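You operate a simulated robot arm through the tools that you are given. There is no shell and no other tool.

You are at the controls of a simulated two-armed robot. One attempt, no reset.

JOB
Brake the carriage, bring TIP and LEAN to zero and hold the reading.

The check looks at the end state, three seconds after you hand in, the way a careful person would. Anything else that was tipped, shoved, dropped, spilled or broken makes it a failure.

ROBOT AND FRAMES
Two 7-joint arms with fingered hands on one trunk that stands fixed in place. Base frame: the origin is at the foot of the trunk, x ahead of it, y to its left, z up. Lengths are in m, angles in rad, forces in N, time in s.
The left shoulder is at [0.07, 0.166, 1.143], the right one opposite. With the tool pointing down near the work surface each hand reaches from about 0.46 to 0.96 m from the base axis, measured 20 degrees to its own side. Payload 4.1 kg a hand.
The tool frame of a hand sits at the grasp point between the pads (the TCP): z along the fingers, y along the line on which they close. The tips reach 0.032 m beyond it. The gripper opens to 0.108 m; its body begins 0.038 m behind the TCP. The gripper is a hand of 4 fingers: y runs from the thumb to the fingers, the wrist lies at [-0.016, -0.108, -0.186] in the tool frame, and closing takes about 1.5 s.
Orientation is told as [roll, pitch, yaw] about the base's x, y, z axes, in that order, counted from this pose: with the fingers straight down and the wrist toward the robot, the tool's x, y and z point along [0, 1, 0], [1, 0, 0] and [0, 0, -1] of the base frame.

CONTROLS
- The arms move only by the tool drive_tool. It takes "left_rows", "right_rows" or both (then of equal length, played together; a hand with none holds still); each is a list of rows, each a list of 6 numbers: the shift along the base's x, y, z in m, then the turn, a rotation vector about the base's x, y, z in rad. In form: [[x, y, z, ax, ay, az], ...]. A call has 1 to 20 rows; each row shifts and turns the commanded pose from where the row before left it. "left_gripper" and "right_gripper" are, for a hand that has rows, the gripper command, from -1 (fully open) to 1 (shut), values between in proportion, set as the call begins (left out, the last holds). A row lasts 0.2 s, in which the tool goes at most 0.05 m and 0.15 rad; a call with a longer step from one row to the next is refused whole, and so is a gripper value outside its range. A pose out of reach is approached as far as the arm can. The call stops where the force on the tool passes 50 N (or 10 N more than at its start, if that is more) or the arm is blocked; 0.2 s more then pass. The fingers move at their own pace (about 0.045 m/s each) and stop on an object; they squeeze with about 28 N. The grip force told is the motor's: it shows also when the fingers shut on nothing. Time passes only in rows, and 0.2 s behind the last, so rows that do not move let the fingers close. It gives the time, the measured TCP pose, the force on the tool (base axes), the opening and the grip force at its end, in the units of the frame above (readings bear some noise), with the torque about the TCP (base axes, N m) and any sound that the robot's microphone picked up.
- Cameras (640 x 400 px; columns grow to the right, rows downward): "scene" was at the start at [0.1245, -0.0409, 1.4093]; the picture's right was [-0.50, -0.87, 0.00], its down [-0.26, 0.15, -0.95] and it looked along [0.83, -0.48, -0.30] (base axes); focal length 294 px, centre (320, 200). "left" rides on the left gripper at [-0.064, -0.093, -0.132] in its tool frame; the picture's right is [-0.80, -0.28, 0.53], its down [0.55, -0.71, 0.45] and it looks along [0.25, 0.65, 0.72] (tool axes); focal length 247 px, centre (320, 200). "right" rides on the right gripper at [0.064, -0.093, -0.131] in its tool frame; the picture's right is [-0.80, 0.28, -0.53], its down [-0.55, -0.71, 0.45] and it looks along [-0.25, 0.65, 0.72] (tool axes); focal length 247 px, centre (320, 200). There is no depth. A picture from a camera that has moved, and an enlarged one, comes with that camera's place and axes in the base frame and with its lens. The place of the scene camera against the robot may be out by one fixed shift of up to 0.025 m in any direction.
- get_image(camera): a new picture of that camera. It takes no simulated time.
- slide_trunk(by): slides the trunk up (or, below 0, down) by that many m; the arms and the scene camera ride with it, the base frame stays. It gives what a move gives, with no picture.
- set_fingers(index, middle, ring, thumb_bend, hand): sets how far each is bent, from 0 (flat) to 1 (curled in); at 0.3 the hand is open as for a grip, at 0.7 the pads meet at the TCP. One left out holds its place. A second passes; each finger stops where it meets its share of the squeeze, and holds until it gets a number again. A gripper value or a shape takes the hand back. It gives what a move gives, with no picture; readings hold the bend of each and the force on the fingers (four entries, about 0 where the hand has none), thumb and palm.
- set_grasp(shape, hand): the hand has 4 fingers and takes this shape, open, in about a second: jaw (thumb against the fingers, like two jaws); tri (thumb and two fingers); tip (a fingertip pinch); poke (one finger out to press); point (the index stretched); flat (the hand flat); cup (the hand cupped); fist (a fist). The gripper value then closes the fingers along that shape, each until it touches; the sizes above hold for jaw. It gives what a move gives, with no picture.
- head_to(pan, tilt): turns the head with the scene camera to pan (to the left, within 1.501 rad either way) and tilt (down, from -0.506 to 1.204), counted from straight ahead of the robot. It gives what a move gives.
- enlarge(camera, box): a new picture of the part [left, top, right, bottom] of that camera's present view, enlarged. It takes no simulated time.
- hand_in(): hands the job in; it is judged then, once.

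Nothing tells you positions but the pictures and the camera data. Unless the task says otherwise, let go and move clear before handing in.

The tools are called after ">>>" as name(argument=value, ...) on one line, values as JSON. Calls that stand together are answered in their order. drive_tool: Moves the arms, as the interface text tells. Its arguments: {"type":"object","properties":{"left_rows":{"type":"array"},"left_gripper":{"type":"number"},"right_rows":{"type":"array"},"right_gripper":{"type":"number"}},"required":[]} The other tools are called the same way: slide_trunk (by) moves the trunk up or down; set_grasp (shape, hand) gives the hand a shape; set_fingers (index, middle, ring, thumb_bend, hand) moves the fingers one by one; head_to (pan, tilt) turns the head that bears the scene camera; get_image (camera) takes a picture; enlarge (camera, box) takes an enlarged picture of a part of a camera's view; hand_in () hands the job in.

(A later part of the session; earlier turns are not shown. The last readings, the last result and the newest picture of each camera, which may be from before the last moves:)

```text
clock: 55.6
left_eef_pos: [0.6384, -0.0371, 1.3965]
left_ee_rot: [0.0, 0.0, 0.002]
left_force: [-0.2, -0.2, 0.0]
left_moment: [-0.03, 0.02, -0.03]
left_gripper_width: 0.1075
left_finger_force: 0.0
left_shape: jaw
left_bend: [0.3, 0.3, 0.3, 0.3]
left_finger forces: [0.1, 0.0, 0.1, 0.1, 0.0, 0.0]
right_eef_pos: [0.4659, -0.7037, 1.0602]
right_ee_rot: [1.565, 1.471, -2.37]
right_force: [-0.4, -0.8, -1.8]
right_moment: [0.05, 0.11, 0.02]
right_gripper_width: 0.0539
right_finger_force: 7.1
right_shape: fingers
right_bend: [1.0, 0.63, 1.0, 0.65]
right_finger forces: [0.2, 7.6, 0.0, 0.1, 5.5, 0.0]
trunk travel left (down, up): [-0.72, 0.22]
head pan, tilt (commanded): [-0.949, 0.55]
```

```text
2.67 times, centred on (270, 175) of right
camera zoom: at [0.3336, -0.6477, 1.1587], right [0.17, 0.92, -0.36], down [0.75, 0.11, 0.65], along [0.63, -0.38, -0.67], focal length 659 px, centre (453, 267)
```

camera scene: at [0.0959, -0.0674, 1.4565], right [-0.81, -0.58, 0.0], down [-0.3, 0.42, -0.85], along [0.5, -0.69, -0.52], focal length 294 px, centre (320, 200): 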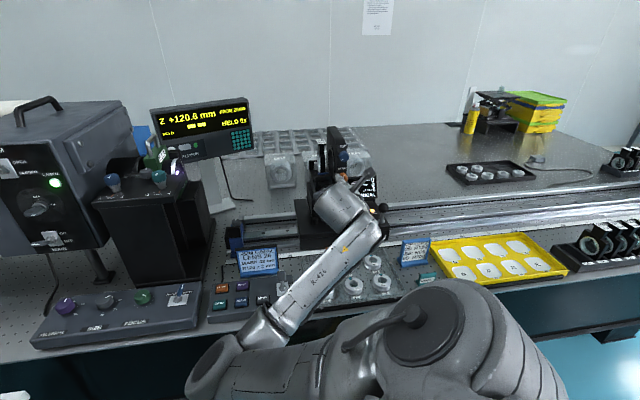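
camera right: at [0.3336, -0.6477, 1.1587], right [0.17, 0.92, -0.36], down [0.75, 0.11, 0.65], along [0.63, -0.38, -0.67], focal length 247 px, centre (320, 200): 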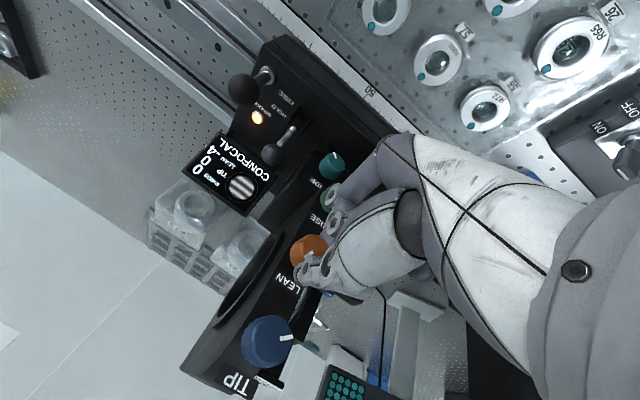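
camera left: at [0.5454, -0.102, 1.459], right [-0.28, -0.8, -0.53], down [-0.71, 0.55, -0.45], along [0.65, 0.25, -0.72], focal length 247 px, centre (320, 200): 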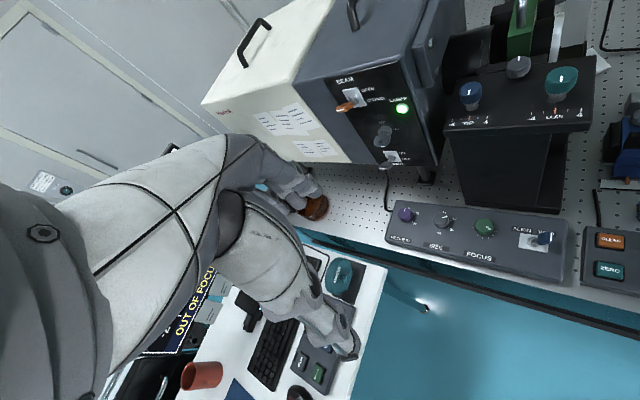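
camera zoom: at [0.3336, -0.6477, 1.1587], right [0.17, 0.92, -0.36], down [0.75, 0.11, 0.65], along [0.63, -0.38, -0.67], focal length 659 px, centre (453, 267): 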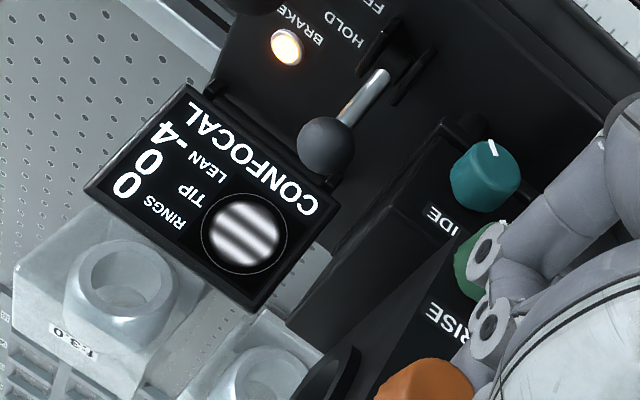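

LEAN went to -4 turning clockwise – correct direction. Continue another 0.6 rad.

>>> drive_tool(right_rows=[[0, 0, 0, 0.07, -0.0714, 0], [0, 0, 0, 0.07, -0.0714, 0], [0, 0, 0, 0.07, -0.0714, 0], [0, 0, 0, 0.07, -0.0714, 0], [0, 0, 0, 0.07, -0.0714, 0], [0, 0, 0, 0, 0, 0]])

>>> get_image(camera="right")

>>> enlarge(camera="right", box=[80, 60, 240, 210])

>>> enlarge(camera="right", box=[260, 140, 400, 320])

```text
clock: 57.0
left_eef_pos: [0.6383, -0.0378, 1.3971]
left_ee_rot: [-0.001, 0.001, 0.002]
left_force: [0.1, 0.3, 0.0]
left_moment: [0.04, 0.01, -0.02]
left_gripper_width: 0.1077
left_finger_force: 0.1
left_shape: jaw
left_bend: [0.3, 0.3, 0.3, 0.3]
left_finger forces: [0.1, 0.1, 0.0, 0.0, 0.1, 0.1]
right_eef_pos: [0.465, -0.7032, 1.0591]
right_ee_rot: [-1.571, 1.169, 0.776]
right_force: [-2.8, -0.9, -2.3]
right_moment: [0.1, 0.09, -0.05]
right_gripper_width: 0.0539
right_finger_force: 6.4
right_shape: fingers
right_bend: [1.0, 0.63, 1.0, 0.65]
right_finger forces: [0.0, 7.0, 0.1, 0.0, 5.4, 0.1]
trunk travel left (down, up): [-0.72, 0.22]
head pan, tilt (commanded): [-0.949, 0.55]
```

```text
taken
camera right: at [0.3048, -0.6763, 1.12], right [0.23, 0.97, 0.05], down [0.48, -0.16, 0.86], along [0.85, -0.17, -0.5], focal length 247 px, centre (320, 200)
```

right: 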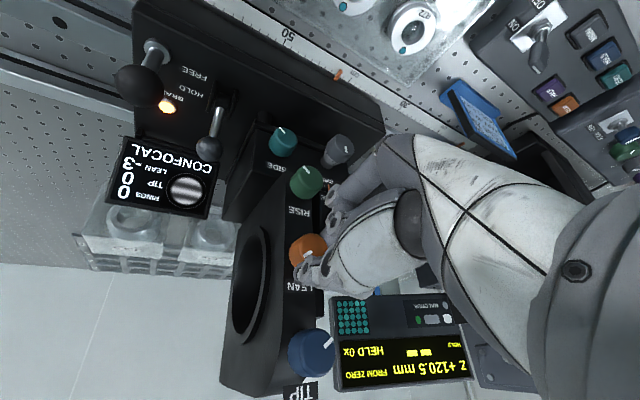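

```text
2.67 times, centred on (160, 135) of right
camera zoom: at [0.3048, -0.6763, 1.12], right [0.23, 0.97, 0.05], down [0.48, -0.16, 0.86], along [0.85, -0.17, -0.5], focal length 659 px, centre (747, 373)
```

zoom: 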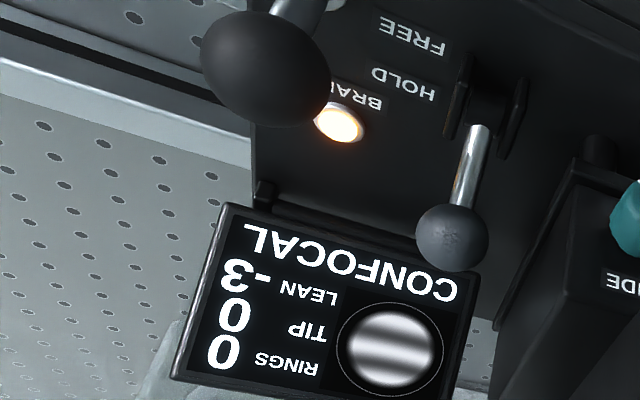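

```text
2.22 times, centred on (330, 230) of right
camera zoom: at [0.3048, -0.6763, 1.12], right [0.23, 0.97, 0.05], down [0.48, -0.16, 0.86], along [0.85, -0.17, -0.5], focal length 549 px, centre (298, 133)
```

zoom: 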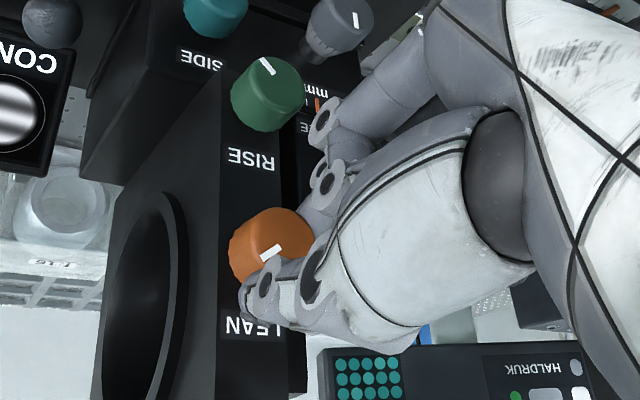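

LEAN is -3, Z +120.5. Release, rotate back 1.0 rad, regrip for the second stroke.

>>> set_fingers(hand="right", middle=0.5, thumb_bend=0.5)

>>> drive_tool(right_rows=[[0, 0, 0, -0.1, 0.102, 0], [0, 0, 0, -0.1, 0.102, 0], [0, 0, 0, -0.1, 0.102, 0], [0, 0, 0, -0.1, 0.102, 0], [0, 0, 0, -0.1, 0.102, 0], [0, 0, 0, -0.1, 0.102, 0], [0, 0, 0, -0.1, 0.102, 0], [0, 0, 0, 0, 0, 0]])

>>> get_image(camera="right")

>>> enlarge(camera="right", box=[220, 130, 380, 330])

```text
clock: 58.0
left_eef_pos: [0.6383, -0.0379, 1.3971]
left_ee_rot: [0.0, -0.001, 0.002]
left_force: [-0.4, 0.7, 0.8]
left_moment: [0.02, -0.01, -0.01]
left_gripper_width: 0.1079
left_finger_force: 0.1
left_shape: jaw
left_bend: [0.3, 0.3, 0.3, 0.3]
left_finger forces: [0.1, 0.0, 0.1, 0.0, 0.1, 0.1]
right_eef_pos: [0.4652, -0.7028, 1.0612]
right_ee_rot: [-1.574, 1.172, 0.775]
right_force: [-0.2, -0.5, 0.5]
right_moment: [0.03, -0.01, -0.02]
right_gripper_width: 0.0604
right_finger_force: 0.2
right_shape: fingers
right_bend: [1.0, 0.5, 1.0, 0.5]
right_finger forces: [0.0, 0.0, 0.0, 0.1, 0.0, 0.0]
trunk travel left (down, up): [-0.72, 0.22]
head pan, tilt (commanded): [-0.949, 0.55]
```

```text
clock: 59.8
left_eef_pos: [0.6376, -0.0376, 1.396]
left_ee_rot: [-0.002, -0.001, 0.002]
left_force: [-0.1, -0.9, -0.6]
left_moment: [0.02, -0.01, -0.01]
left_gripper_width: 0.1076
left_finger_force: 0.2
left_shape: jaw
left_bend: [0.3, 0.3, 0.3, 0.3]
left_finger forces: [0.0, 0.1, 0.0, 0.0, 0.0, 0.1]
right_eef_pos: [0.4655, -0.7041, 1.0594]
right_ee_rot: [1.568, 0.97, -2.365]
right_force: [0.2, 0.1, 0.6]
right_moment: [0.02, 0.02, -0.01]
right_gripper_width: 0.0604
right_finger_force: 0.0
right_shape: fingers
right_bend: [1.0, 0.5, 1.0, 0.5]
right_finger forces: [0.0, 0.0, 0.0, 0.0, 0.0, 0.0]
trunk travel left (down, up): [-0.72, 0.22]
head pan, tilt (commanded): [-0.949, 0.55]
```

```text
taken
camera right: at [0.3731, -0.6094, 1.1723], right [-0.02, 0.73, -0.68], down [0.92, 0.28, 0.27], along [0.39, -0.63, -0.68], focal length 247 px, centre (320, 200)
```

right: 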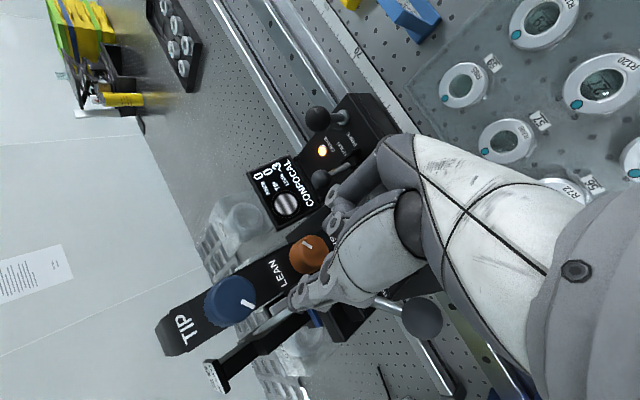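

```text
2.00 times, centred on (300, 230) of right
camera zoom: at [0.3731, -0.6094, 1.1723], right [-0.02, 0.73, -0.68], down [0.92, 0.28, 0.27], along [0.39, -0.63, -0.68], focal length 494 px, centre (360, 140)
```

zoom: 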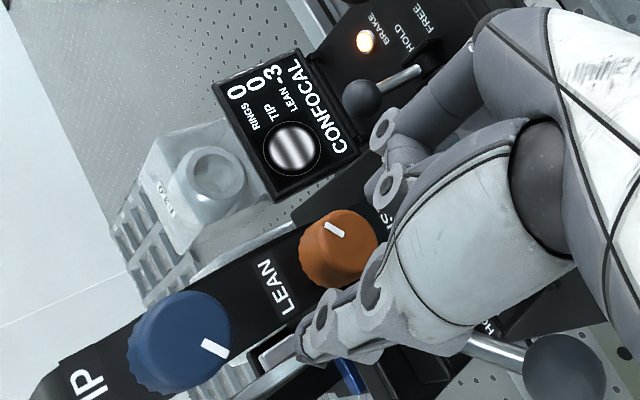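

LEAN holds at -3 and the knob mark has rotated about 1 rad. Regrip and do the second 1.0 rad stroke.

>>> set_fingers(hand="right", middle=0.7, thumb_bend=0.7)

>>> drive_tool(right_rows=[[0, 0, 0, 0.07, -0.0714, 0], [0, 0, 0, 0.07, -0.0714, 0], [0, 0, 0, 0.07, -0.0714, 0], [0, 0, 0, 0.07, -0.0714, 0], [0, 0, 0, 0.07, -0.0714, 0], [0, 0, 0, 0.07, -0.0714, 0], [0, 0, 0, 0.07, -0.0714, 0], [0, 0, 0, 0.07, -0.0714, 0], [0, 0, 0, 0.07, -0.0714, 0], [0, 0, 0, 0.07, -0.0714, 0], [0, 0, 0, 0, 0, 0]])

>>> enlarge(camera="right", box=[80, 60, 240, 210])

>>> enlarge(camera="right", box=[260, 140, 400, 320])

```text
clock: 60.8
left_eef_pos: [0.6378, -0.0363, 1.3973]
left_ee_rot: [-0.001, 0.0, 0.001]
left_force: [0.2, 0.2, 0.7]
left_moment: [-0.02, 0.02, -0.01]
left_gripper_width: 0.1076
left_finger_force: 0.0
left_shape: jaw
left_bend: [0.3, 0.3, 0.3, 0.3]
left_finger forces: [0.0, 0.0, 0.0, 0.1, 0.0, 0.0]
right_eef_pos: [0.4658, -0.7026, 1.0596]
right_ee_rot: [1.57, 0.969, -2.366]
right_force: [-0.6, 1.3, -2.4]
right_moment: [0.05, 0.12, 0.04]
right_gripper_width: 0.0541
right_finger_force: 6.9
right_shape: fingers
right_bend: [1.0, 0.64, 1.0, 0.64]
right_finger forces: [0.0, 7.3, 0.0, 0.1, 5.9, 0.0]
trunk travel left (down, up): [-0.72, 0.22]
head pan, tilt (commanded): [-0.949, 0.55]
```

```text
clock: 63.2
left_eef_pos: [0.6379, -0.0384, 1.3961]
left_ee_rot: [0.001, -0.001, 0.002]
left_force: [-1.3, 0.4, -0.8]
left_moment: [-0.01, -0.04, 0.0]
left_gripper_width: 0.1074
left_finger_force: 0.0
left_shape: jaw
left_bend: [0.3, 0.3, 0.3, 0.3]
left_finger forces: [0.1, 0.0, 0.1, 0.0, 0.1, 0.1]
right_eef_pos: [0.4656, -0.7031, 1.0601]
right_ee_rot: [-1.572, 1.17, 0.775]
right_force: [0.2, -0.5, -2.1]
right_moment: [0.07, 0.09, 0.01]
right_gripper_width: 0.0539
right_finger_force: 5.2
right_shape: fingers
right_bend: [1.0, 0.63, 1.0, 0.65]
right_finger forces: [0.0, 6.2, 0.0, 0.1, 4.8, 0.0]
trunk travel left (down, up): [-0.72, 0.22]
head pan, tilt (commanded): [-0.949, 0.55]
```

```text
2.67 times, centred on (160, 135) of right
camera zoom: at [0.305, -0.6759, 1.1203], right [0.23, 0.97, 0.05], down [0.48, -0.16, 0.86], along [0.85, -0.17, -0.5], focal length 659 px, centre (747, 373)
```

zoom: 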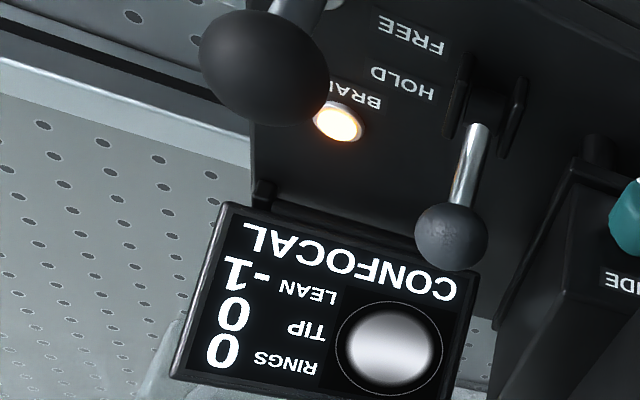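

```text
2.22 times, centred on (330, 230) of right
camera zoom: at [0.305, -0.6759, 1.1203], right [0.23, 0.97, 0.05], down [0.48, -0.16, 0.86], along [0.85, -0.17, -0.5], focal length 549 px, centre (298, 133)
```

zoom: 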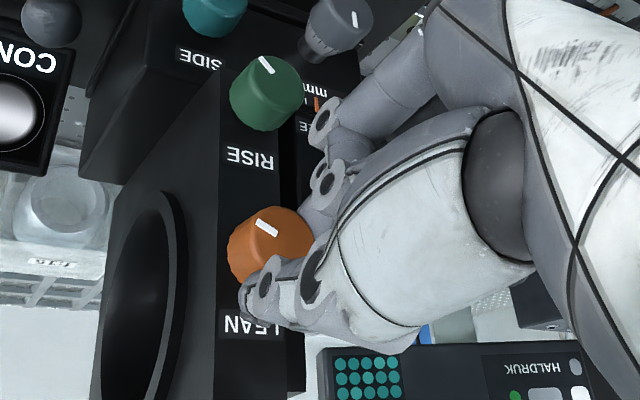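

LEAN is -1. Third stroke: release, rotate back, regrip.

>>> set_fingers(hand="right", middle=0.5, thumb_bend=0.5)

>>> drive_tool(right_rows=[[0, 0, 0, -0.1, 0.102, 0], [0, 0, 0, -0.1, 0.102, 0], [0, 0, 0, -0.1, 0.102, 0], [0, 0, 0, -0.1, 0.102, 0], [0, 0, 0, -0.1, 0.102, 0], [0, 0, 0, -0.1, 0.102, 0], [0, 0, 0, -0.1, 0.102, 0], [0, 0, 0, 0, 0, 0]])

>>> set_fingers(hand="right", middle=0.7, thumb_bend=0.7)

>>> drive_tool(right_rows=[[0, 0, 0, 0.07, -0.0714, 0], [0, 0, 0, 0.07, -0.0714, 0], [0, 0, 0, 0.07, -0.0714, 0], [0, 0, 0, 0.035, -0.0357, 0], [0, 0, 0, 0, 0, 0]])

>>> get_image(camera="right")

>>> enlarge(camera="right", box=[190, 100, 330, 240])

```text
clock: 64.2
left_eef_pos: [0.6375, -0.0383, 1.3979]
left_ee_rot: [0.0, -0.001, 0.002]
left_force: [-0.1, 0.2, -0.3]
left_moment: [-0.01, 0.04, 0.0]
left_gripper_width: 0.1076
left_finger_force: 0.0
left_shape: jaw
left_bend: [0.3, 0.3, 0.3, 0.3]
left_finger forces: [0.0, 0.1, 0.1, 0.0, 0.0, 0.0]
right_eef_pos: [0.465, -0.7017, 1.0616]
right_ee_rot: [-1.572, 1.171, 0.774]
right_force: [0.1, -0.2, 0.5]
right_moment: [0.0, -0.01, -0.01]
right_gripper_width: 0.0601
right_finger_force: 0.0
right_shape: fingers
right_bend: [1.0, 0.5, 1.0, 0.5]
right_finger forces: [0.0, 0.1, 0.0, 0.1, 0.1, 0.0]
trunk travel left (down, up): [-0.72, 0.22]
head pan, tilt (commanded): [-0.949, 0.55]
```

```text
clock: 66.0
left_eef_pos: [0.6377, -0.0375, 1.3965]
left_ee_rot: [-0.002, 0.001, 0.002]
left_force: [-0.6, -0.6, 0.4]
left_moment: [-0.01, -0.01, 0.03]
left_gripper_width: 0.1078
left_finger_force: 0.0
left_shape: jaw
left_bend: [0.3, 0.3, 0.3, 0.3]
left_finger forces: [0.0, 0.0, 0.0, 0.1, 0.0, 0.0]
right_eef_pos: [0.4672, -0.7029, 1.061]
right_ee_rot: [1.569, 0.97, -2.365]
right_force: [-0.2, 0.2, 1.0]
right_moment: [0.02, 0.02, 0.04]
right_gripper_width: 0.0605
right_finger_force: 0.0
right_shape: fingers
right_bend: [1.0, 0.5, 1.0, 0.5]
right_finger forces: [0.0, 0.0, 0.1, 0.0, 0.0, 0.0]
trunk travel left (down, up): [-0.72, 0.22]
head pan, tilt (commanded): [-0.949, 0.55]
```

```text
clock: 67.0
left_eef_pos: [0.6384, -0.0378, 1.3972]
left_ee_rot: [0.001, 0.0, 0.0]
left_force: [-0.1, -0.1, 0.8]
left_moment: [0.04, -0.01, -0.02]
left_gripper_width: 0.1076
left_finger_force: 0.2
left_shape: jaw
left_bend: [0.3, 0.3, 0.3, 0.3]
left_finger forces: [0.1, 0.1, 0.0, 0.0, 0.0, 0.0]
right_eef_pos: [0.4671, -0.7035, 1.0595]
right_ee_rot: [1.569, 0.971, -2.366]
right_force: [-1.9, 2.3, -2.9]
right_moment: [0.08, 0.1, 0.0]
right_gripper_width: 0.0541
right_finger_force: 7.3
right_shape: fingers
right_bend: [1.0, 0.63, 1.0, 0.64]
right_finger forces: [0.0, 8.0, 0.1, 0.1, 5.5, 0.0]
trunk travel left (down, up): [-0.72, 0.22]
head pan, tilt (commanded): [-0.949, 0.55]
```

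```text
clock: 68.2
left_eef_pos: [0.6378, -0.0383, 1.3976]
left_ee_rot: [-0.002, 0.0, 0.005]
left_force: [-0.4, -0.9, 0.6]
left_moment: [0.0, -0.01, 0.01]
left_gripper_width: 0.1076
left_finger_force: 0.0
left_shape: jaw
left_bend: [0.3, 0.3, 0.3, 0.3]
left_finger forces: [0.0, 0.1, 0.0, 0.1, 0.0, 0.0]
right_eef_pos: [0.4662, -0.7032, 1.0608]
right_ee_rot: [1.571, 1.323, -2.362]
right_force: [-1.4, 2.0, -3.5]
right_moment: [0.1, 0.13, 0.0]
right_gripper_width: 0.054
right_finger_force: 6.6
right_shape: fingers
right_bend: [1.0, 0.63, 1.0, 0.65]
right_finger forces: [0.0, 8.7, 0.0, 0.1, 5.3, 0.0]
trunk travel left (down, up): [-0.72, 0.22]
head pan, tilt (commanded): [-0.949, 0.55]
```

```text
taken
camera right: at [0.345, -0.6371, 1.1661], right [0.13, 0.87, -0.47], down [0.82, 0.18, 0.55], along [0.56, -0.46, -0.69], focal length 247 px, centre (320, 200)
```

right: 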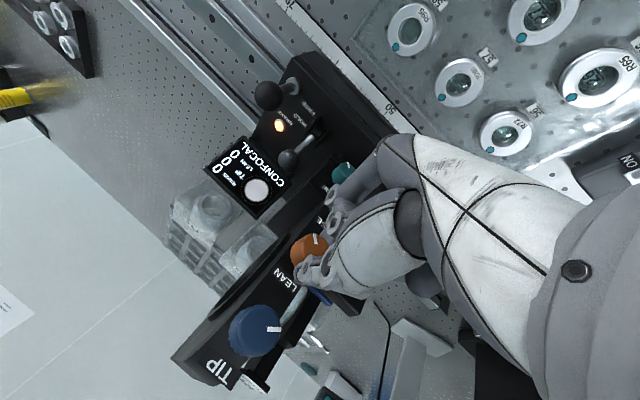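

```text
2.86 times, centred on (260, 170) of right
camera zoom: at [0.345, -0.6371, 1.1661], right [0.13, 0.87, -0.47], down [0.82, 0.18, 0.55], along [0.56, -0.46, -0.69], focal length 706 px, centre (491, 286)
```

zoom: 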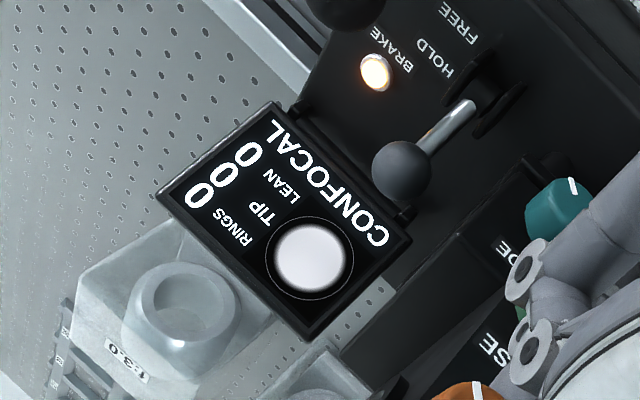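

TIP 0, LEAN 0, RINGS 0 and a nearly uniform field. Let me zoom to judge the residual.

>>> enlarge(camera="right", box=[200, 130, 290, 220])

```text
4.44 times, centred on (245, 175) of right
camera zoom: at [0.345, -0.6371, 1.1661], right [0.13, 0.87, -0.47], down [0.82, 0.18, 0.55], along [0.56, -0.46, -0.69], focal length 1098 px, centre (653, 311)
```

zoom: 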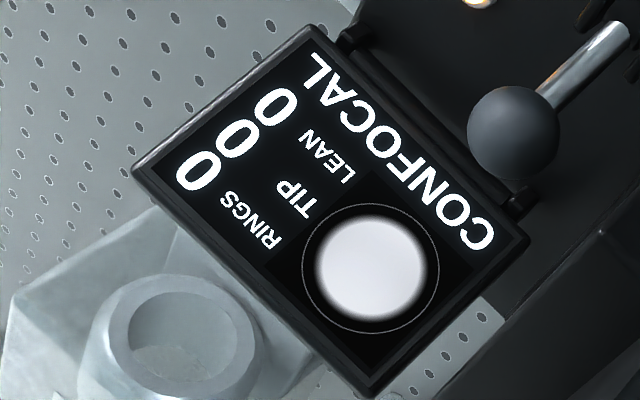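

Almost perfectly uniform; I estimate LEAN residual about -0.3, so I'll nudge 0.1 rad further clockwise to centre it and compare.

>>> drive_tool(right_rows=[[0, 0, 0, 0.07, -0.0714, 0], [0, 0, 0, 0, 0, 0]])

>>> enlarge(camera="right", box=[190, 120, 280, 210])

```text
clock: 68.8
left_eef_pos: [0.6385, -0.0372, 1.3973]
left_ee_rot: [0.0, 0.0, 0.002]
left_force: [0.1, 0.2, 0.6]
left_moment: [0.0, -0.02, -0.05]
left_gripper_width: 0.1078
left_finger_force: 0.0
left_shape: jaw
left_bend: [0.3, 0.3, 0.3, 0.3]
left_finger forces: [0.0, 0.0, 0.0, 0.0, 0.1, 0.1]
right_eef_pos: [0.465, -0.7036, 1.0606]
right_ee_rot: [1.577, 1.424, -2.36]
right_force: [-0.4, 0.9, -2.7]
right_moment: [0.13, 0.08, 0.06]
right_gripper_width: 0.054
right_finger_force: 7.2
right_shape: fingers
right_bend: [1.0, 0.63, 1.0, 0.65]
right_finger forces: [0.1, 7.8, 0.0, 0.0, 5.8, 0.1]
trunk travel left (down, up): [-0.72, 0.22]
head pan, tilt (commanded): [-0.949, 0.55]
```

```text
4.44 times, centred on (235, 165) of right
camera zoom: at [0.3374, -0.6445, 1.1612], right [0.16, 0.9, -0.4], down [0.78, 0.14, 0.62], along [0.61, -0.41, -0.68], focal length 1098 px, centre (698, 356)
```

zoom: 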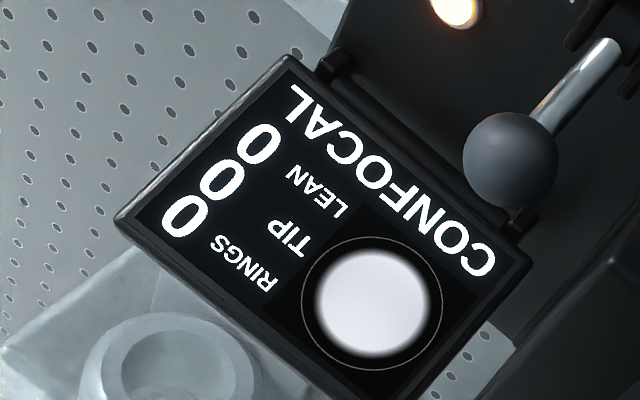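

All zeros with a uniform field. Release gently, back off along the normal, and re-check.

>>> set_fingers(hand="right", middle=0.5, thumb_bend=0.5)

>>> drive_tool(right_rows=[[-0.007, 0.0071, 0, 0, 0, 0], [-0.014, 0.0143, 0, 0, 0, 0], [-0.021, 0.0214, 0, 0, 0, 0], [-0.028, 0.0286, 0, 0, 0, 0], [0, 0, 0, 0, 0, 0]])

>>> get_image(camera="right")

>>> enlarge(camera="right", box=[190, 70, 330, 200])

>>> get_image(camera="scene")

```text
clock: 69.8
left_eef_pos: [0.6382, -0.0385, 1.3964]
left_ee_rot: [-0.001, 0.001, 0.003]
left_force: [0.6, 0.0, -1.1]
left_moment: [0.0, -0.02, 0.0]
left_gripper_width: 0.1073
left_finger_force: 0.0
left_shape: jaw
left_bend: [0.3, 0.3, 0.3, 0.3]
left_finger forces: [0.1, 0.0, 0.1, 0.0, 0.0, 0.0]
right_eef_pos: [0.4657, -0.7036, 1.0613]
right_ee_rot: [1.575, 1.42, -2.36]
right_force: [0.6, 0.3, -0.4]
right_moment: [0.03, 0.0, -0.02]
right_gripper_width: 0.0602
right_finger_force: 0.1
right_shape: fingers
right_bend: [1.0, 0.5, 1.0, 0.5]
right_finger forces: [0.0, 0.0, 0.0, 0.0, 0.0, 0.1]
trunk travel left (down, up): [-0.72, 0.22]
head pan, tilt (commanded): [-0.949, 0.55]
```

```text
clock: 71.0
left_eef_pos: [0.6391, -0.0387, 1.3969]
left_ee_rot: [0.0, 0.0, 0.002]
left_force: [0.2, 0.1, -0.6]
left_moment: [-0.02, 0.01, 0.0]
left_gripper_width: 0.1076
left_finger_force: 0.1
left_shape: jaw
left_bend: [0.3, 0.3, 0.3, 0.3]
left_finger forces: [0.0, 0.0, 0.0, 0.1, 0.0, 0.1]
right_eef_pos: [0.4243, -0.6598, 1.0607]
right_ee_rot: [1.566, 1.42, -2.37]
right_force: [0.1, 0.3, 0.0]
right_moment: [0.04, -0.01, 0.0]
right_gripper_width: 0.0603
right_finger_force: 0.1
right_shape: fingers
right_bend: [1.0, 0.5, 1.0, 0.5]
right_finger forces: [0.1, 0.0, 0.1, 0.0, 0.0, 0.0]
right hand out of reach, approached as far as the arm can: row 4
trunk travel left (down, up): [-0.72, 0.22]
head pan, tilt (commanded): [-0.949, 0.55]
```

```text
taken
camera right: at [0.2954, -0.6013, 1.1606], right [0.16, 0.9, -0.4], down [0.78, 0.14, 0.62], along [0.61, -0.41, -0.68], focal length 247 px, centre (320, 200)
```

right: 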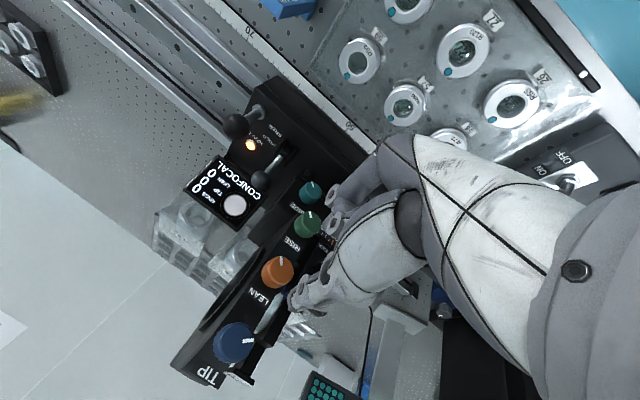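

```text
3.08 times, centred on (260, 135) of right
camera zoom: at [0.2954, -0.6013, 1.1606], right [0.16, 0.9, -0.4], down [0.78, 0.14, 0.62], along [0.61, -0.41, -0.68], focal length 760 px, centre (505, 400)
```

zoom: 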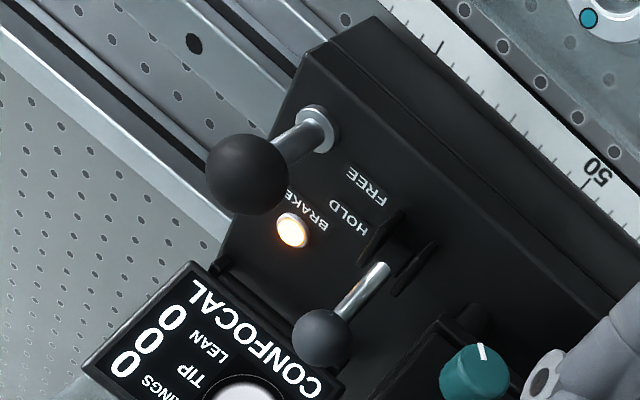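

```text
taken
camera scene: at [0.0958, -0.0678, 1.4565], right [-0.81, -0.58, 0.0], down [-0.3, 0.43, -0.85], along [0.5, -0.69, -0.52], focal length 294 px, centre (320, 200)
```

scene: 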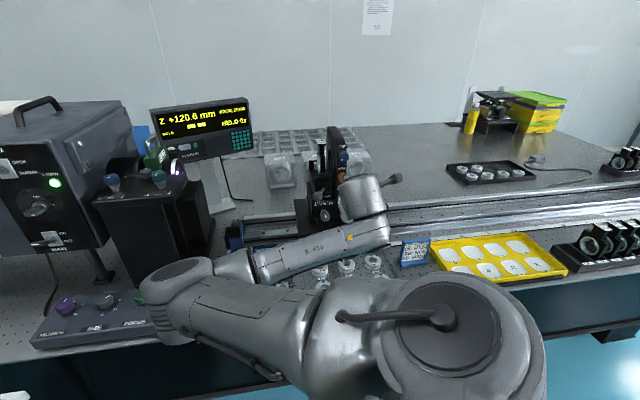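

Brake lit, TIP 0, LEAN 0, Z +120.6. Now the HOLD key: I'll roll the right hand back in free space (12 small rows, rising slightly) so I can point it down.

>>> drive_tool(right_rows=[[-0.001, 0.001, 0.003, 0.098, -0.1, 0], [-0.001, 0.001, 0.003, 0.098, -0.1, 0], [-0.001, 0.001, 0.003, 0.098, -0.1, 0], [-0.001, 0.001, 0.003, 0.098, -0.1, 0], [-0.001, 0.001, 0.003, 0.098, -0.1, 0], [-0.001, 0.001, 0.003, 0.098, -0.1, 0], [-0.001, 0.001, 0.003, 0.098, -0.1, 0], [-0.001, 0.001, 0.003, 0.098, -0.1, 0], [-0.001, 0.001, 0.003, 0.098, -0.1, 0], [-0.001, 0.001, 0.003, 0.098, -0.1, 0], [-0.001, 0.001, 0.003, 0.098, -0.1, 0], [-0.001, 0.001, 0.003, 0.098, -0.1, 0]])

>>> get_image(camera="right")

>>> get_image(camera="scene")

```text
clock: 73.6
left_eef_pos: [0.6331, -0.0394, 1.4002]
left_ee_rot: [0.002, -0.004, 0.002]
left_force: [-0.5, -1.0, 0.0]
left_moment: [0.04, -0.05, 0.0]
left_gripper_width: 0.1078
left_finger_force: 0.1
left_shape: jaw
left_bend: [0.3, 0.3, 0.3, 0.3]
left_finger forces: [0.0, 0.0, 0.0, 0.0, 0.1, 0.0]
right_eef_pos: [0.4014, -0.6548, 1.0934]
right_ee_rot: [-1.574, 0.048, 0.767]
right_force: [-0.1, 0.0, -0.2]
right_moment: [0.03, 0.0, 0.04]
right_gripper_width: 0.0603
right_finger_force: 0.0
right_shape: fingers
right_bend: [1.0, 0.5, 1.0, 0.5]
right_finger forces: [0.0, 0.0, 0.1, 0.1, 0.0, 0.0]
right hand out of reach, approached as far as the arm can: row 12
trunk travel left (down, up): [-0.72, 0.22]
head pan, tilt (commanded): [-0.949, 0.55]
```

```text
taken
camera right: at [0.2407, -0.6278, 1.0325], right [-0.14, 0.61, 0.78], down [-0.18, -0.79, 0.58], along [0.97, -0.06, 0.22], focal length 247 px, centre (320, 200)
```

right: 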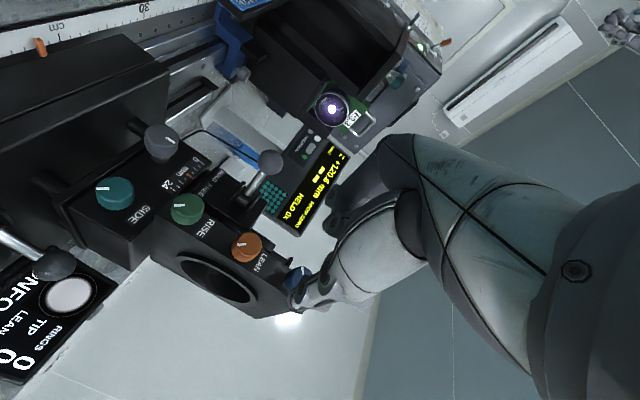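

```text
taken
camera scene: at [0.0901, -0.0702, 1.4568], right [-0.81, -0.58, 0.0], down [-0.3, 0.43, -0.85], along [0.5, -0.69, -0.52], focal length 294 px, centre (320, 200)
```

scene: 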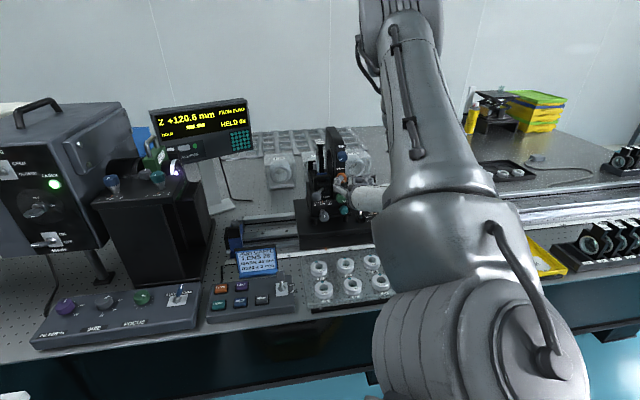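

Now back off from the carriage and rotate the hand to point down.

>>> drive_tool(right_rows=[[-0.02, 0.025, 0.02, 0, 0, 0], [-0.01, 0.03, 0.025, 0, 0, 0], [0, 0.02, 0.02, 0, 0, 0], [0, 0, 0, 0.103, 0.0993, 0], [0, 0, 0, 0.103, 0.0993, 0], [0, 0, 0, 0.103, 0.0993, 0], [0, 0, 0, 0.103, 0.0993, 0], [0, 0, 0, 0.103, 0.0993, 0], [0, 0, 0, 0.103, 0.0993, 0]])

>>> get_image(camera="scene")

>>> get_image(camera="right")

```text
clock: 75.6
left_eef_pos: [0.6388, -0.0377, 1.3969]
left_ee_rot: [0.0, -0.001, 0.002]
left_force: [0.0, 0.2, -0.3]
left_moment: [0.03, 0.01, 0.02]
left_gripper_width: 0.1078
left_finger_force: 0.2
left_shape: jaw
left_bend: [0.3, 0.3, 0.3, 0.3]
left_finger forces: [0.1, 0.0, 0.0, 0.0, 0.0, 0.1]
right_eef_pos: [0.3776, -0.607, 1.1314]
right_ee_rot: [-0.713, 0.023, 0.801]
right_force: [-0.1, -0.2, 0.8]
right_moment: [0.01, 0.04, -0.01]
right_gripper_width: 0.0605
right_finger_force: 0.1
right_shape: fingers
right_bend: [1.0, 0.5, 1.0, 0.5]
right_finger forces: [0.0, 0.0, 0.1, 0.0, 0.1, 0.0]
right hand out of reach, approached as far as the arm can: row 2, 3
trunk travel left (down, up): [-0.72, 0.22]
head pan, tilt (commanded): [-0.949, 0.55]
```

```text
taken
camera scene: at [0.0966, -0.068, 1.4564], right [-0.81, -0.58, 0.0], down [-0.3, 0.43, -0.85], along [0.5, -0.69, -0.52], focal length 294 px, centre (320, 200)
```

scene: 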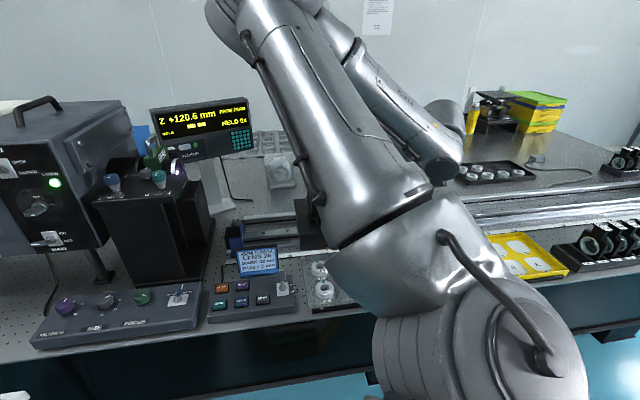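

```text
taken
camera right: at [0.217, -0.5792, 1.1905], right [0.4, 0.04, 0.92], down [0.02, -1.0, 0.03], along [0.92, 0.0, -0.4], focal length 247 px, centre (320, 200)
```

right: 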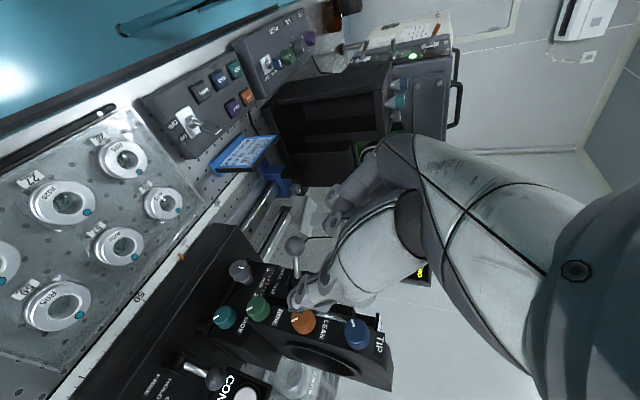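

Rotation works. I'll finish pointing down and move toward above the keypad, yawing so the wrist trails toward the robot.

>>> drive_tool(right_rows=[[0.015, 0.03, 0, 0.0992, 0.1024, 0], [0.015, 0.03, 0, 0.0992, 0.1024, 0], [0.015, 0.03, 0, 0.0992, 0.1024, 0], [0.015, 0.03, 0, 0.0992, 0.1024, 0], [0.015, 0.03, 0, 0.0992, 0.1024, 0], [0.01, 0.01, 0, 0, 0, -0.14], [0.01, 0.01, 0, 0, 0, -0.14], [0.01, 0.01, 0, 0, 0, -0.14], [0.01, 0.01, 0, 0, 0, -0.14], [0.01, 0.01, 0, 0, 0, -0.14]])

>>> get_image(camera="scene")

>>> get_image(camera="right")

```text
clock: 77.8
left_eef_pos: [0.6392, -0.0349, 1.397]
left_ee_rot: [0.0, 0.0, 0.002]
left_force: [0.2, 0.0, -0.7]
left_moment: [-0.01, -0.01, 0.0]
left_gripper_width: 0.1076
left_finger_force: 0.0
left_shape: jaw
left_bend: [0.3, 0.3, 0.3, 0.3]
left_finger forces: [0.1, 0.0, 0.0, 0.0, 0.0, 0.0]
right_eef_pos: [0.5019, -0.4063, 1.1321]
right_ee_rot: [-0.002, 0.015, 0.113]
right_force: [0.8, -0.2, -0.6]
right_moment: [0.0, -0.02, -0.01]
right_gripper_width: 0.0603
right_finger_force: 0.1
right_shape: fingers
right_bend: [1.0, 0.5, 1.0, 0.5]
right_finger forces: [0.1, 0.0, 0.1, 0.0, 0.1, 0.0]
trunk travel left (down, up): [-0.72, 0.22]
head pan, tilt (commanded): [-0.949, 0.55]
```

```text
taken
camera scene: at [0.0961, -0.0659, 1.4566], right [-0.81, -0.58, 0.0], down [-0.3, 0.42, -0.85], along [0.5, -0.69, -0.52], focal length 294 px, centre (320, 200)
```

scene: 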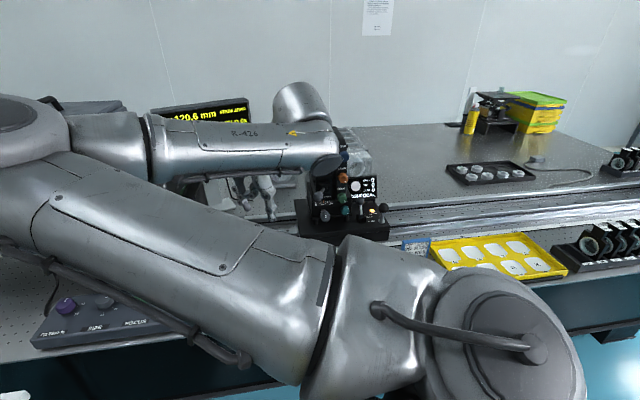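

```text
taken
camera right: at [0.4039, -0.3517, 1.2644], right [0.38, -0.76, 0.53], down [-0.65, -0.63, -0.44], along [0.66, -0.18, -0.73], focal length 247 px, centre (320, 200)
```

right: 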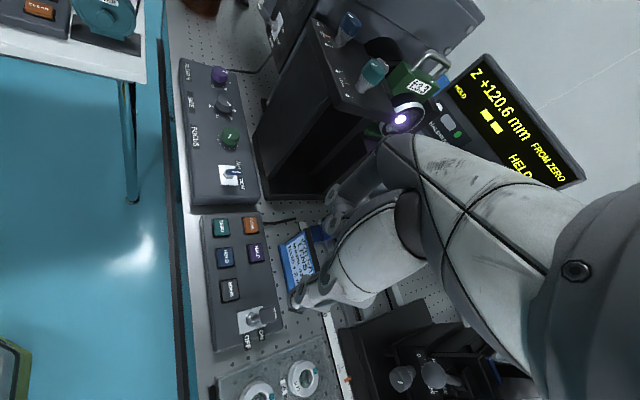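

The right elbow has come close to the idle left hand, so I'll move the left hand away to its own side first.

>>> drive_tool(left_rows=[[-0.01, 0.04, 0.01, 0, 0, 0], [-0.01, 0.04, 0.01, 0, 0, 0], [-0.01, 0.04, 0.01, 0, 0, 0], [-0.01, 0.04, 0.01, 0, 0, 0], [-0.01, 0.04, 0.01, 0, 0, 0], [-0.01, 0.04, 0, 0, 0, 0]])

>>> head_to(pan=-0.3, tilt=0.5)

>>> get_image(camera="scene")

>>> get_image(camera="left")

```text
clock: 79.2
left_eef_pos: [0.5787, 0.2049, 1.4459]
left_ee_rot: [-0.001, 0.001, 0.0]
left_force: [0.4, 0.4, -0.4]
left_moment: [-0.05, -0.03, 0.01]
left_gripper_width: 0.1075
left_finger_force: 0.1
left_shape: jaw
left_bend: [0.3, 0.3, 0.3, 0.3]
left_finger forces: [0.1, 0.0, 0.0, 0.0, 0.0, 0.1]
right_eef_pos: [0.5015, -0.406, 1.1326]
right_ee_rot: [-0.004, 0.014, 0.116]
right_force: [0.0, 0.3, 0.1]
right_moment: [-0.06, -0.01, 0.01]
right_gripper_width: 0.0606
right_finger_force: 0.1
right_shape: fingers
right_bend: [1.0, 0.5, 1.0, 0.5]
right_finger forces: [0.0, 0.0, 0.0, 0.0, 0.1, 0.0]
trunk travel left (down, up): [-0.72, 0.22]
head pan, tilt (commanded): [-0.949, 0.55]
```

```text
clock: 80.2
left_eef_pos: [0.5805, 0.2025, 1.4478]
left_ee_rot: [-0.001, 0.0, 0.001]
left_force: [-0.8, -0.4, 0.4]
left_moment: [-0.01, 0.0, 0.01]
left_gripper_width: 0.1075
left_finger_force: 0.2
left_shape: jaw
left_bend: [0.3, 0.3, 0.3, 0.3]
left_finger forces: [0.1, 0.0, 0.0, 0.0, 0.0, 0.1]
right_eef_pos: [0.5011, -0.4074, 1.1304]
right_ee_rot: [-0.001, 0.015, 0.118]
right_force: [0.3, -0.1, 0.0]
right_moment: [0.02, -0.03, 0.03]
right_gripper_width: 0.0603
right_finger_force: 0.2
right_shape: fingers
right_bend: [1.0, 0.5, 1.0, 0.5]
right_finger forces: [0.1, 0.0, 0.0, 0.0, 0.1, 0.0]
trunk travel left (down, up): [-0.72, 0.22]
head pan, tilt (commanded): [-0.3, 0.499]
```

```text
taken
camera scene: at [0.1304, -0.0211, 1.461], right [-0.3, -0.95, 0.0], down [-0.46, 0.14, -0.88], along [0.84, -0.26, -0.48], focal length 294 px, centre (320, 200)
```

scene: 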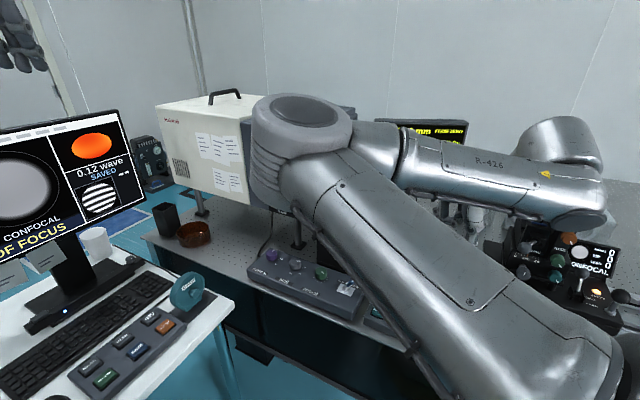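

```text
taken
camera left: at [0.4877, 0.1384, 1.5783], right [-0.28, -0.8, -0.53], down [-0.71, 0.55, -0.45], along [0.65, 0.25, -0.72], focal length 247 px, centre (320, 200)
```

left: 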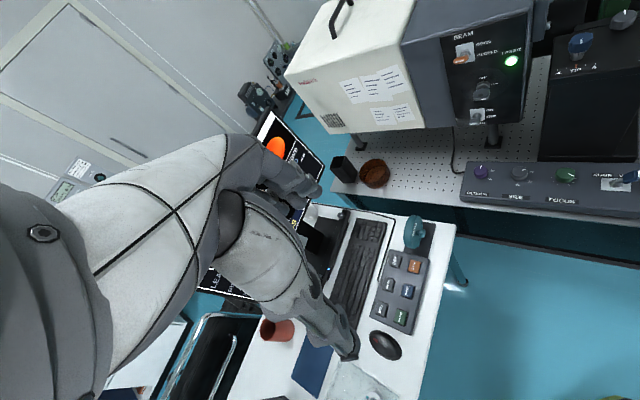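

There's a desk monitor and another keypad on the left; let me read them before pressing anything.

>>> enlarge(camera="scene", box=[0, 100, 160, 280])

>>> enlarge(camera="scene", box=[60, 260, 230, 400])

>>> enlarge(camera="right", box=[180, 180, 340, 360])

>>> enlarge(camera="right", box=[420, 40, 600, 200])

```text
2.22 times, centred on (80, 190) of scene
camera zoom: at [0.1304, -0.0211, 1.461], right [-0.3, -0.95, 0.0], down [-0.46, 0.14, -0.88], along [0.84, -0.26, -0.48], focal length 653 px, centre (853, 222)
```

zoom: 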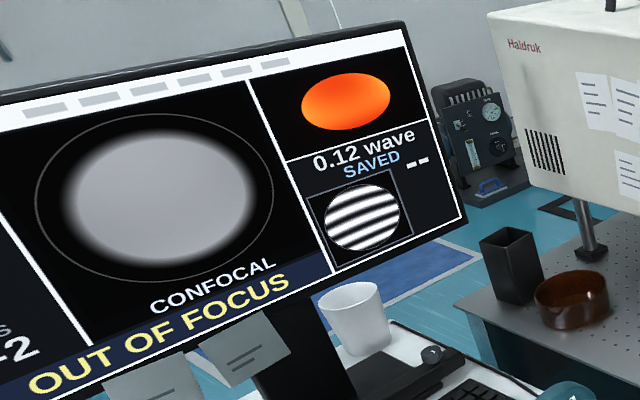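

```text
2.86 times, centred on (145, 330) of scene
camera zoom: at [0.1304, -0.0211, 1.461], right [-0.3, -0.95, 0.0], down [-0.46, 0.14, -0.88], along [0.84, -0.26, -0.48], focal length 840 px, centre (820, -171)
```

zoom: 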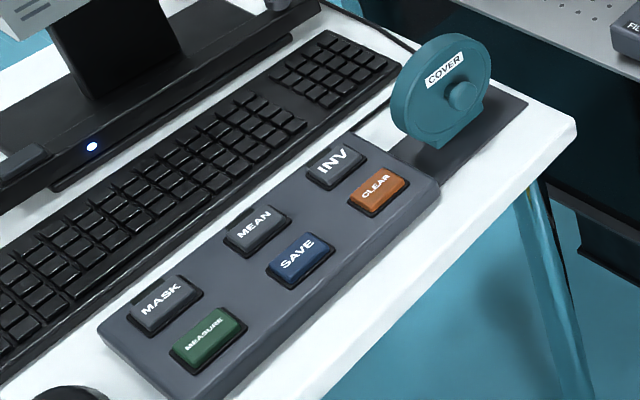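

```text
2.22 times, centred on (260, 270) of right
camera zoom: at [0.4034, -0.3532, 1.264], right [0.38, -0.76, 0.53], down [-0.64, -0.63, -0.44], along [0.66, -0.17, -0.73], focal length 549 px, centre (453, 44)
```

zoom: 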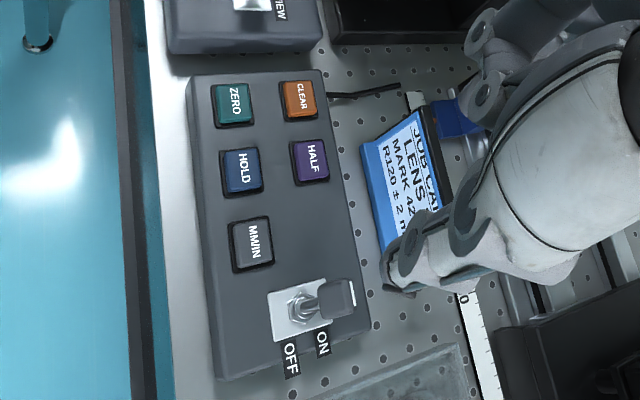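

```text
2.50 times, centred on (510, 120) of right
camera zoom: at [0.4034, -0.3532, 1.264], right [0.38, -0.76, 0.53], down [-0.64, -0.63, -0.44], along [0.66, -0.17, -0.73], focal length 617 px, centre (-155, 400)
```

zoom: 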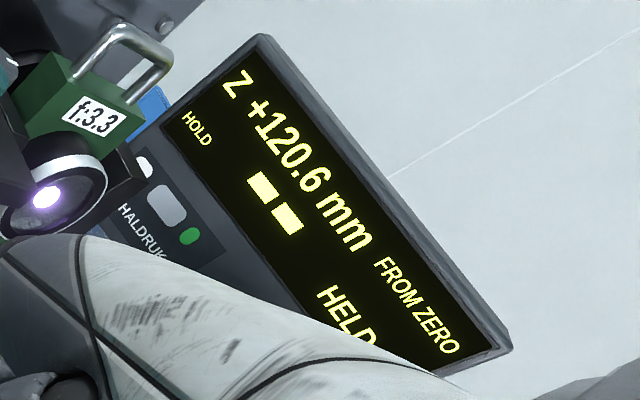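

The HOLD key is at about [0.559, -0.366, 0.831]; the readout's hold field is still empty ("-- --"). I'll yaw a bit more to keep the palm clear of the ON/OFF toggle, center above HOLD, and form the poke shape.

>>> drive_tool(right_rows=[[0.0145, 0.01, 0, 0, 0, -0.14], [0.0145, 0.01, 0, 0, 0, -0.14], [0.0145, 0.01, 0, 0, 0, -0.14], [0.0145, 0.01, 0, 0, 0, -0.14], [0, 0, 0, 0, -0.015, 0]])

>>> set_grasp(shape="poke", hand="right")

>>> get_image(camera="right")

>>> get_image(camera="scene")

```text
clock: 81.5
left_eef_pos: [0.5793, 0.2027, 1.4469]
left_ee_rot: [-0.002, 0.0, 0.002]
left_force: [0.1, 0.7, 0.2]
left_moment: [0.03, 0.0, 0.02]
left_gripper_width: 0.1077
left_finger_force: 0.1
left_shape: jaw
left_bend: [0.3, 0.3, 0.3, 0.3]
left_finger forces: [0.0, 0.0, 0.0, 0.1, 0.1, 0.1]
right_eef_pos: [0.5553, -0.3836, 1.1333]
right_ee_rot: [0.022, 0.0, -0.487]
right_force: [0.9, -0.2, 0.1]
right_moment: [-0.01, 0.02, 0.04]
right_gripper_width: 0.0605
right_finger_force: 0.1
right_shape: fingers
right_bend: [1.0, 0.5, 1.0, 0.5]
right_finger forces: [0.1, 0.1, 0.0, 0.1, 0.0, 0.1]
trunk travel left (down, up): [-0.72, 0.22]
head pan, tilt (commanded): [-0.3, 0.499]
```

```text
clock: 82.3
left_eef_pos: [0.5817, 0.2037, 1.4461]
left_ee_rot: [-0.002, 0.0, 0.002]
left_force: [0.2, -0.8, 0.5]
left_moment: [-0.02, 0.02, 0.0]
left_gripper_width: 0.1078
left_finger_force: 0.0
left_shape: jaw
left_bend: [0.3, 0.3, 0.3, 0.3]
left_finger forces: [0.0, 0.1, 0.1, 0.0, 0.0, 0.0]
right_eef_pos: [0.5543, -0.3834, 1.1326]
right_ee_rot: [0.015, 0.002, -0.481]
right_force: [0.3, 0.8, 0.9]
right_moment: [0.01, 0.03, -0.01]
right_gripper_width: 0.0
right_finger_force: 0.1
right_shape: poke
right_bend: [0.81, 0.7, 0.99, 0.89]
right_finger forces: [0.0, 0.0, 0.1, 0.0, 0.0, 0.0]
trunk travel left (down, up): [-0.72, 0.22]
head pan, tilt (commanded): [-0.3, 0.499]
```

```text
taken
camera right: at [0.5016, -0.2852, 1.2645], right [-0.12, -0.85, 0.52], down [-0.88, -0.15, -0.45], along [0.46, -0.51, -0.72], focal length 247 px, centre (320, 200)
```

right: 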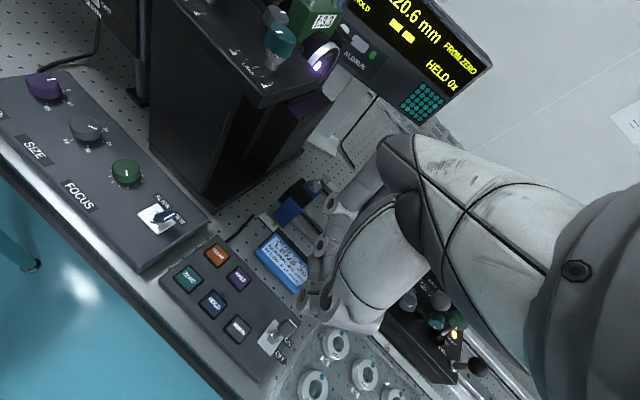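

```text
taken
camera scene: at [0.1306, -0.0213, 1.461], right [-0.3, -0.96, 0.0], down [-0.46, 0.14, -0.88], along [0.84, -0.26, -0.48], focal length 294 px, centre (320, 200)
```

scene: 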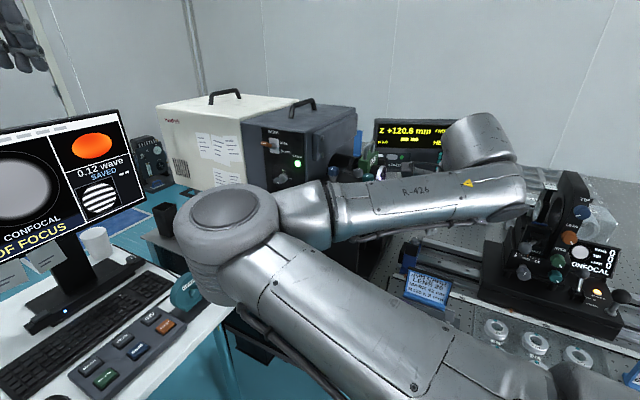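

The right elbow has drifted left across the robot's centre. Before descending, I'll check the space between the two arms.

>>> head_to(pan=0.35, tilt=0.4)

>>> get_image(camera="scene")

```text
clock: 83.4
left_eef_pos: [0.5797, 0.2035, 1.4464]
left_ee_rot: [-0.002, -0.002, 0.002]
left_force: [0.8, -0.2, 0.0]
left_moment: [0.03, 0.01, 0.0]
left_gripper_width: 0.1075
left_finger_force: 0.1
left_shape: jaw
left_bend: [0.3, 0.3, 0.3, 0.3]
left_finger forces: [0.0, 0.0, 0.0, 0.0, 0.0, 0.1]
right_eef_pos: [0.5547, -0.3829, 1.1299]
right_ee_rot: [0.015, 0.008, -0.481]
right_force: [0.1, 0.2, -0.1]
right_moment: [-0.06, 0.04, 0.02]
right_gripper_width: 0.0001
right_finger_force: 0.0
right_shape: poke
right_bend: [0.81, 0.7, 0.99, 0.89]
right_finger forces: [0.0, 0.0, 0.0, 0.0, 0.0, 0.1]
trunk travel left (down, up): [-0.72, 0.22]
head pan, tilt (commanded): [0.351, 0.4]
```

```text
taken
camera scene: at [0.1306, 0.0374, 1.4702], right [0.34, -0.94, 0.0], down [-0.37, -0.13, -0.92], along [0.87, 0.32, -0.39], focal length 294 px, centre (320, 200)
```

scene: 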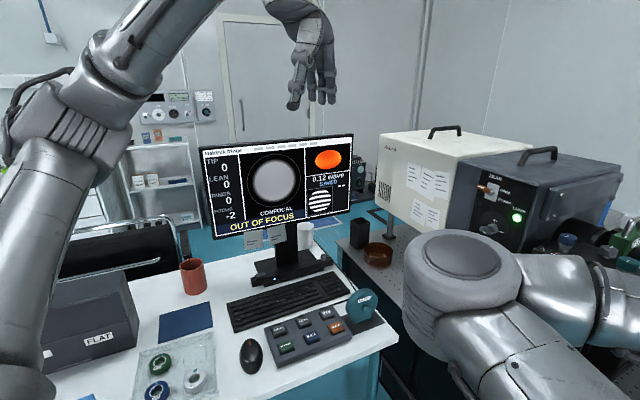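

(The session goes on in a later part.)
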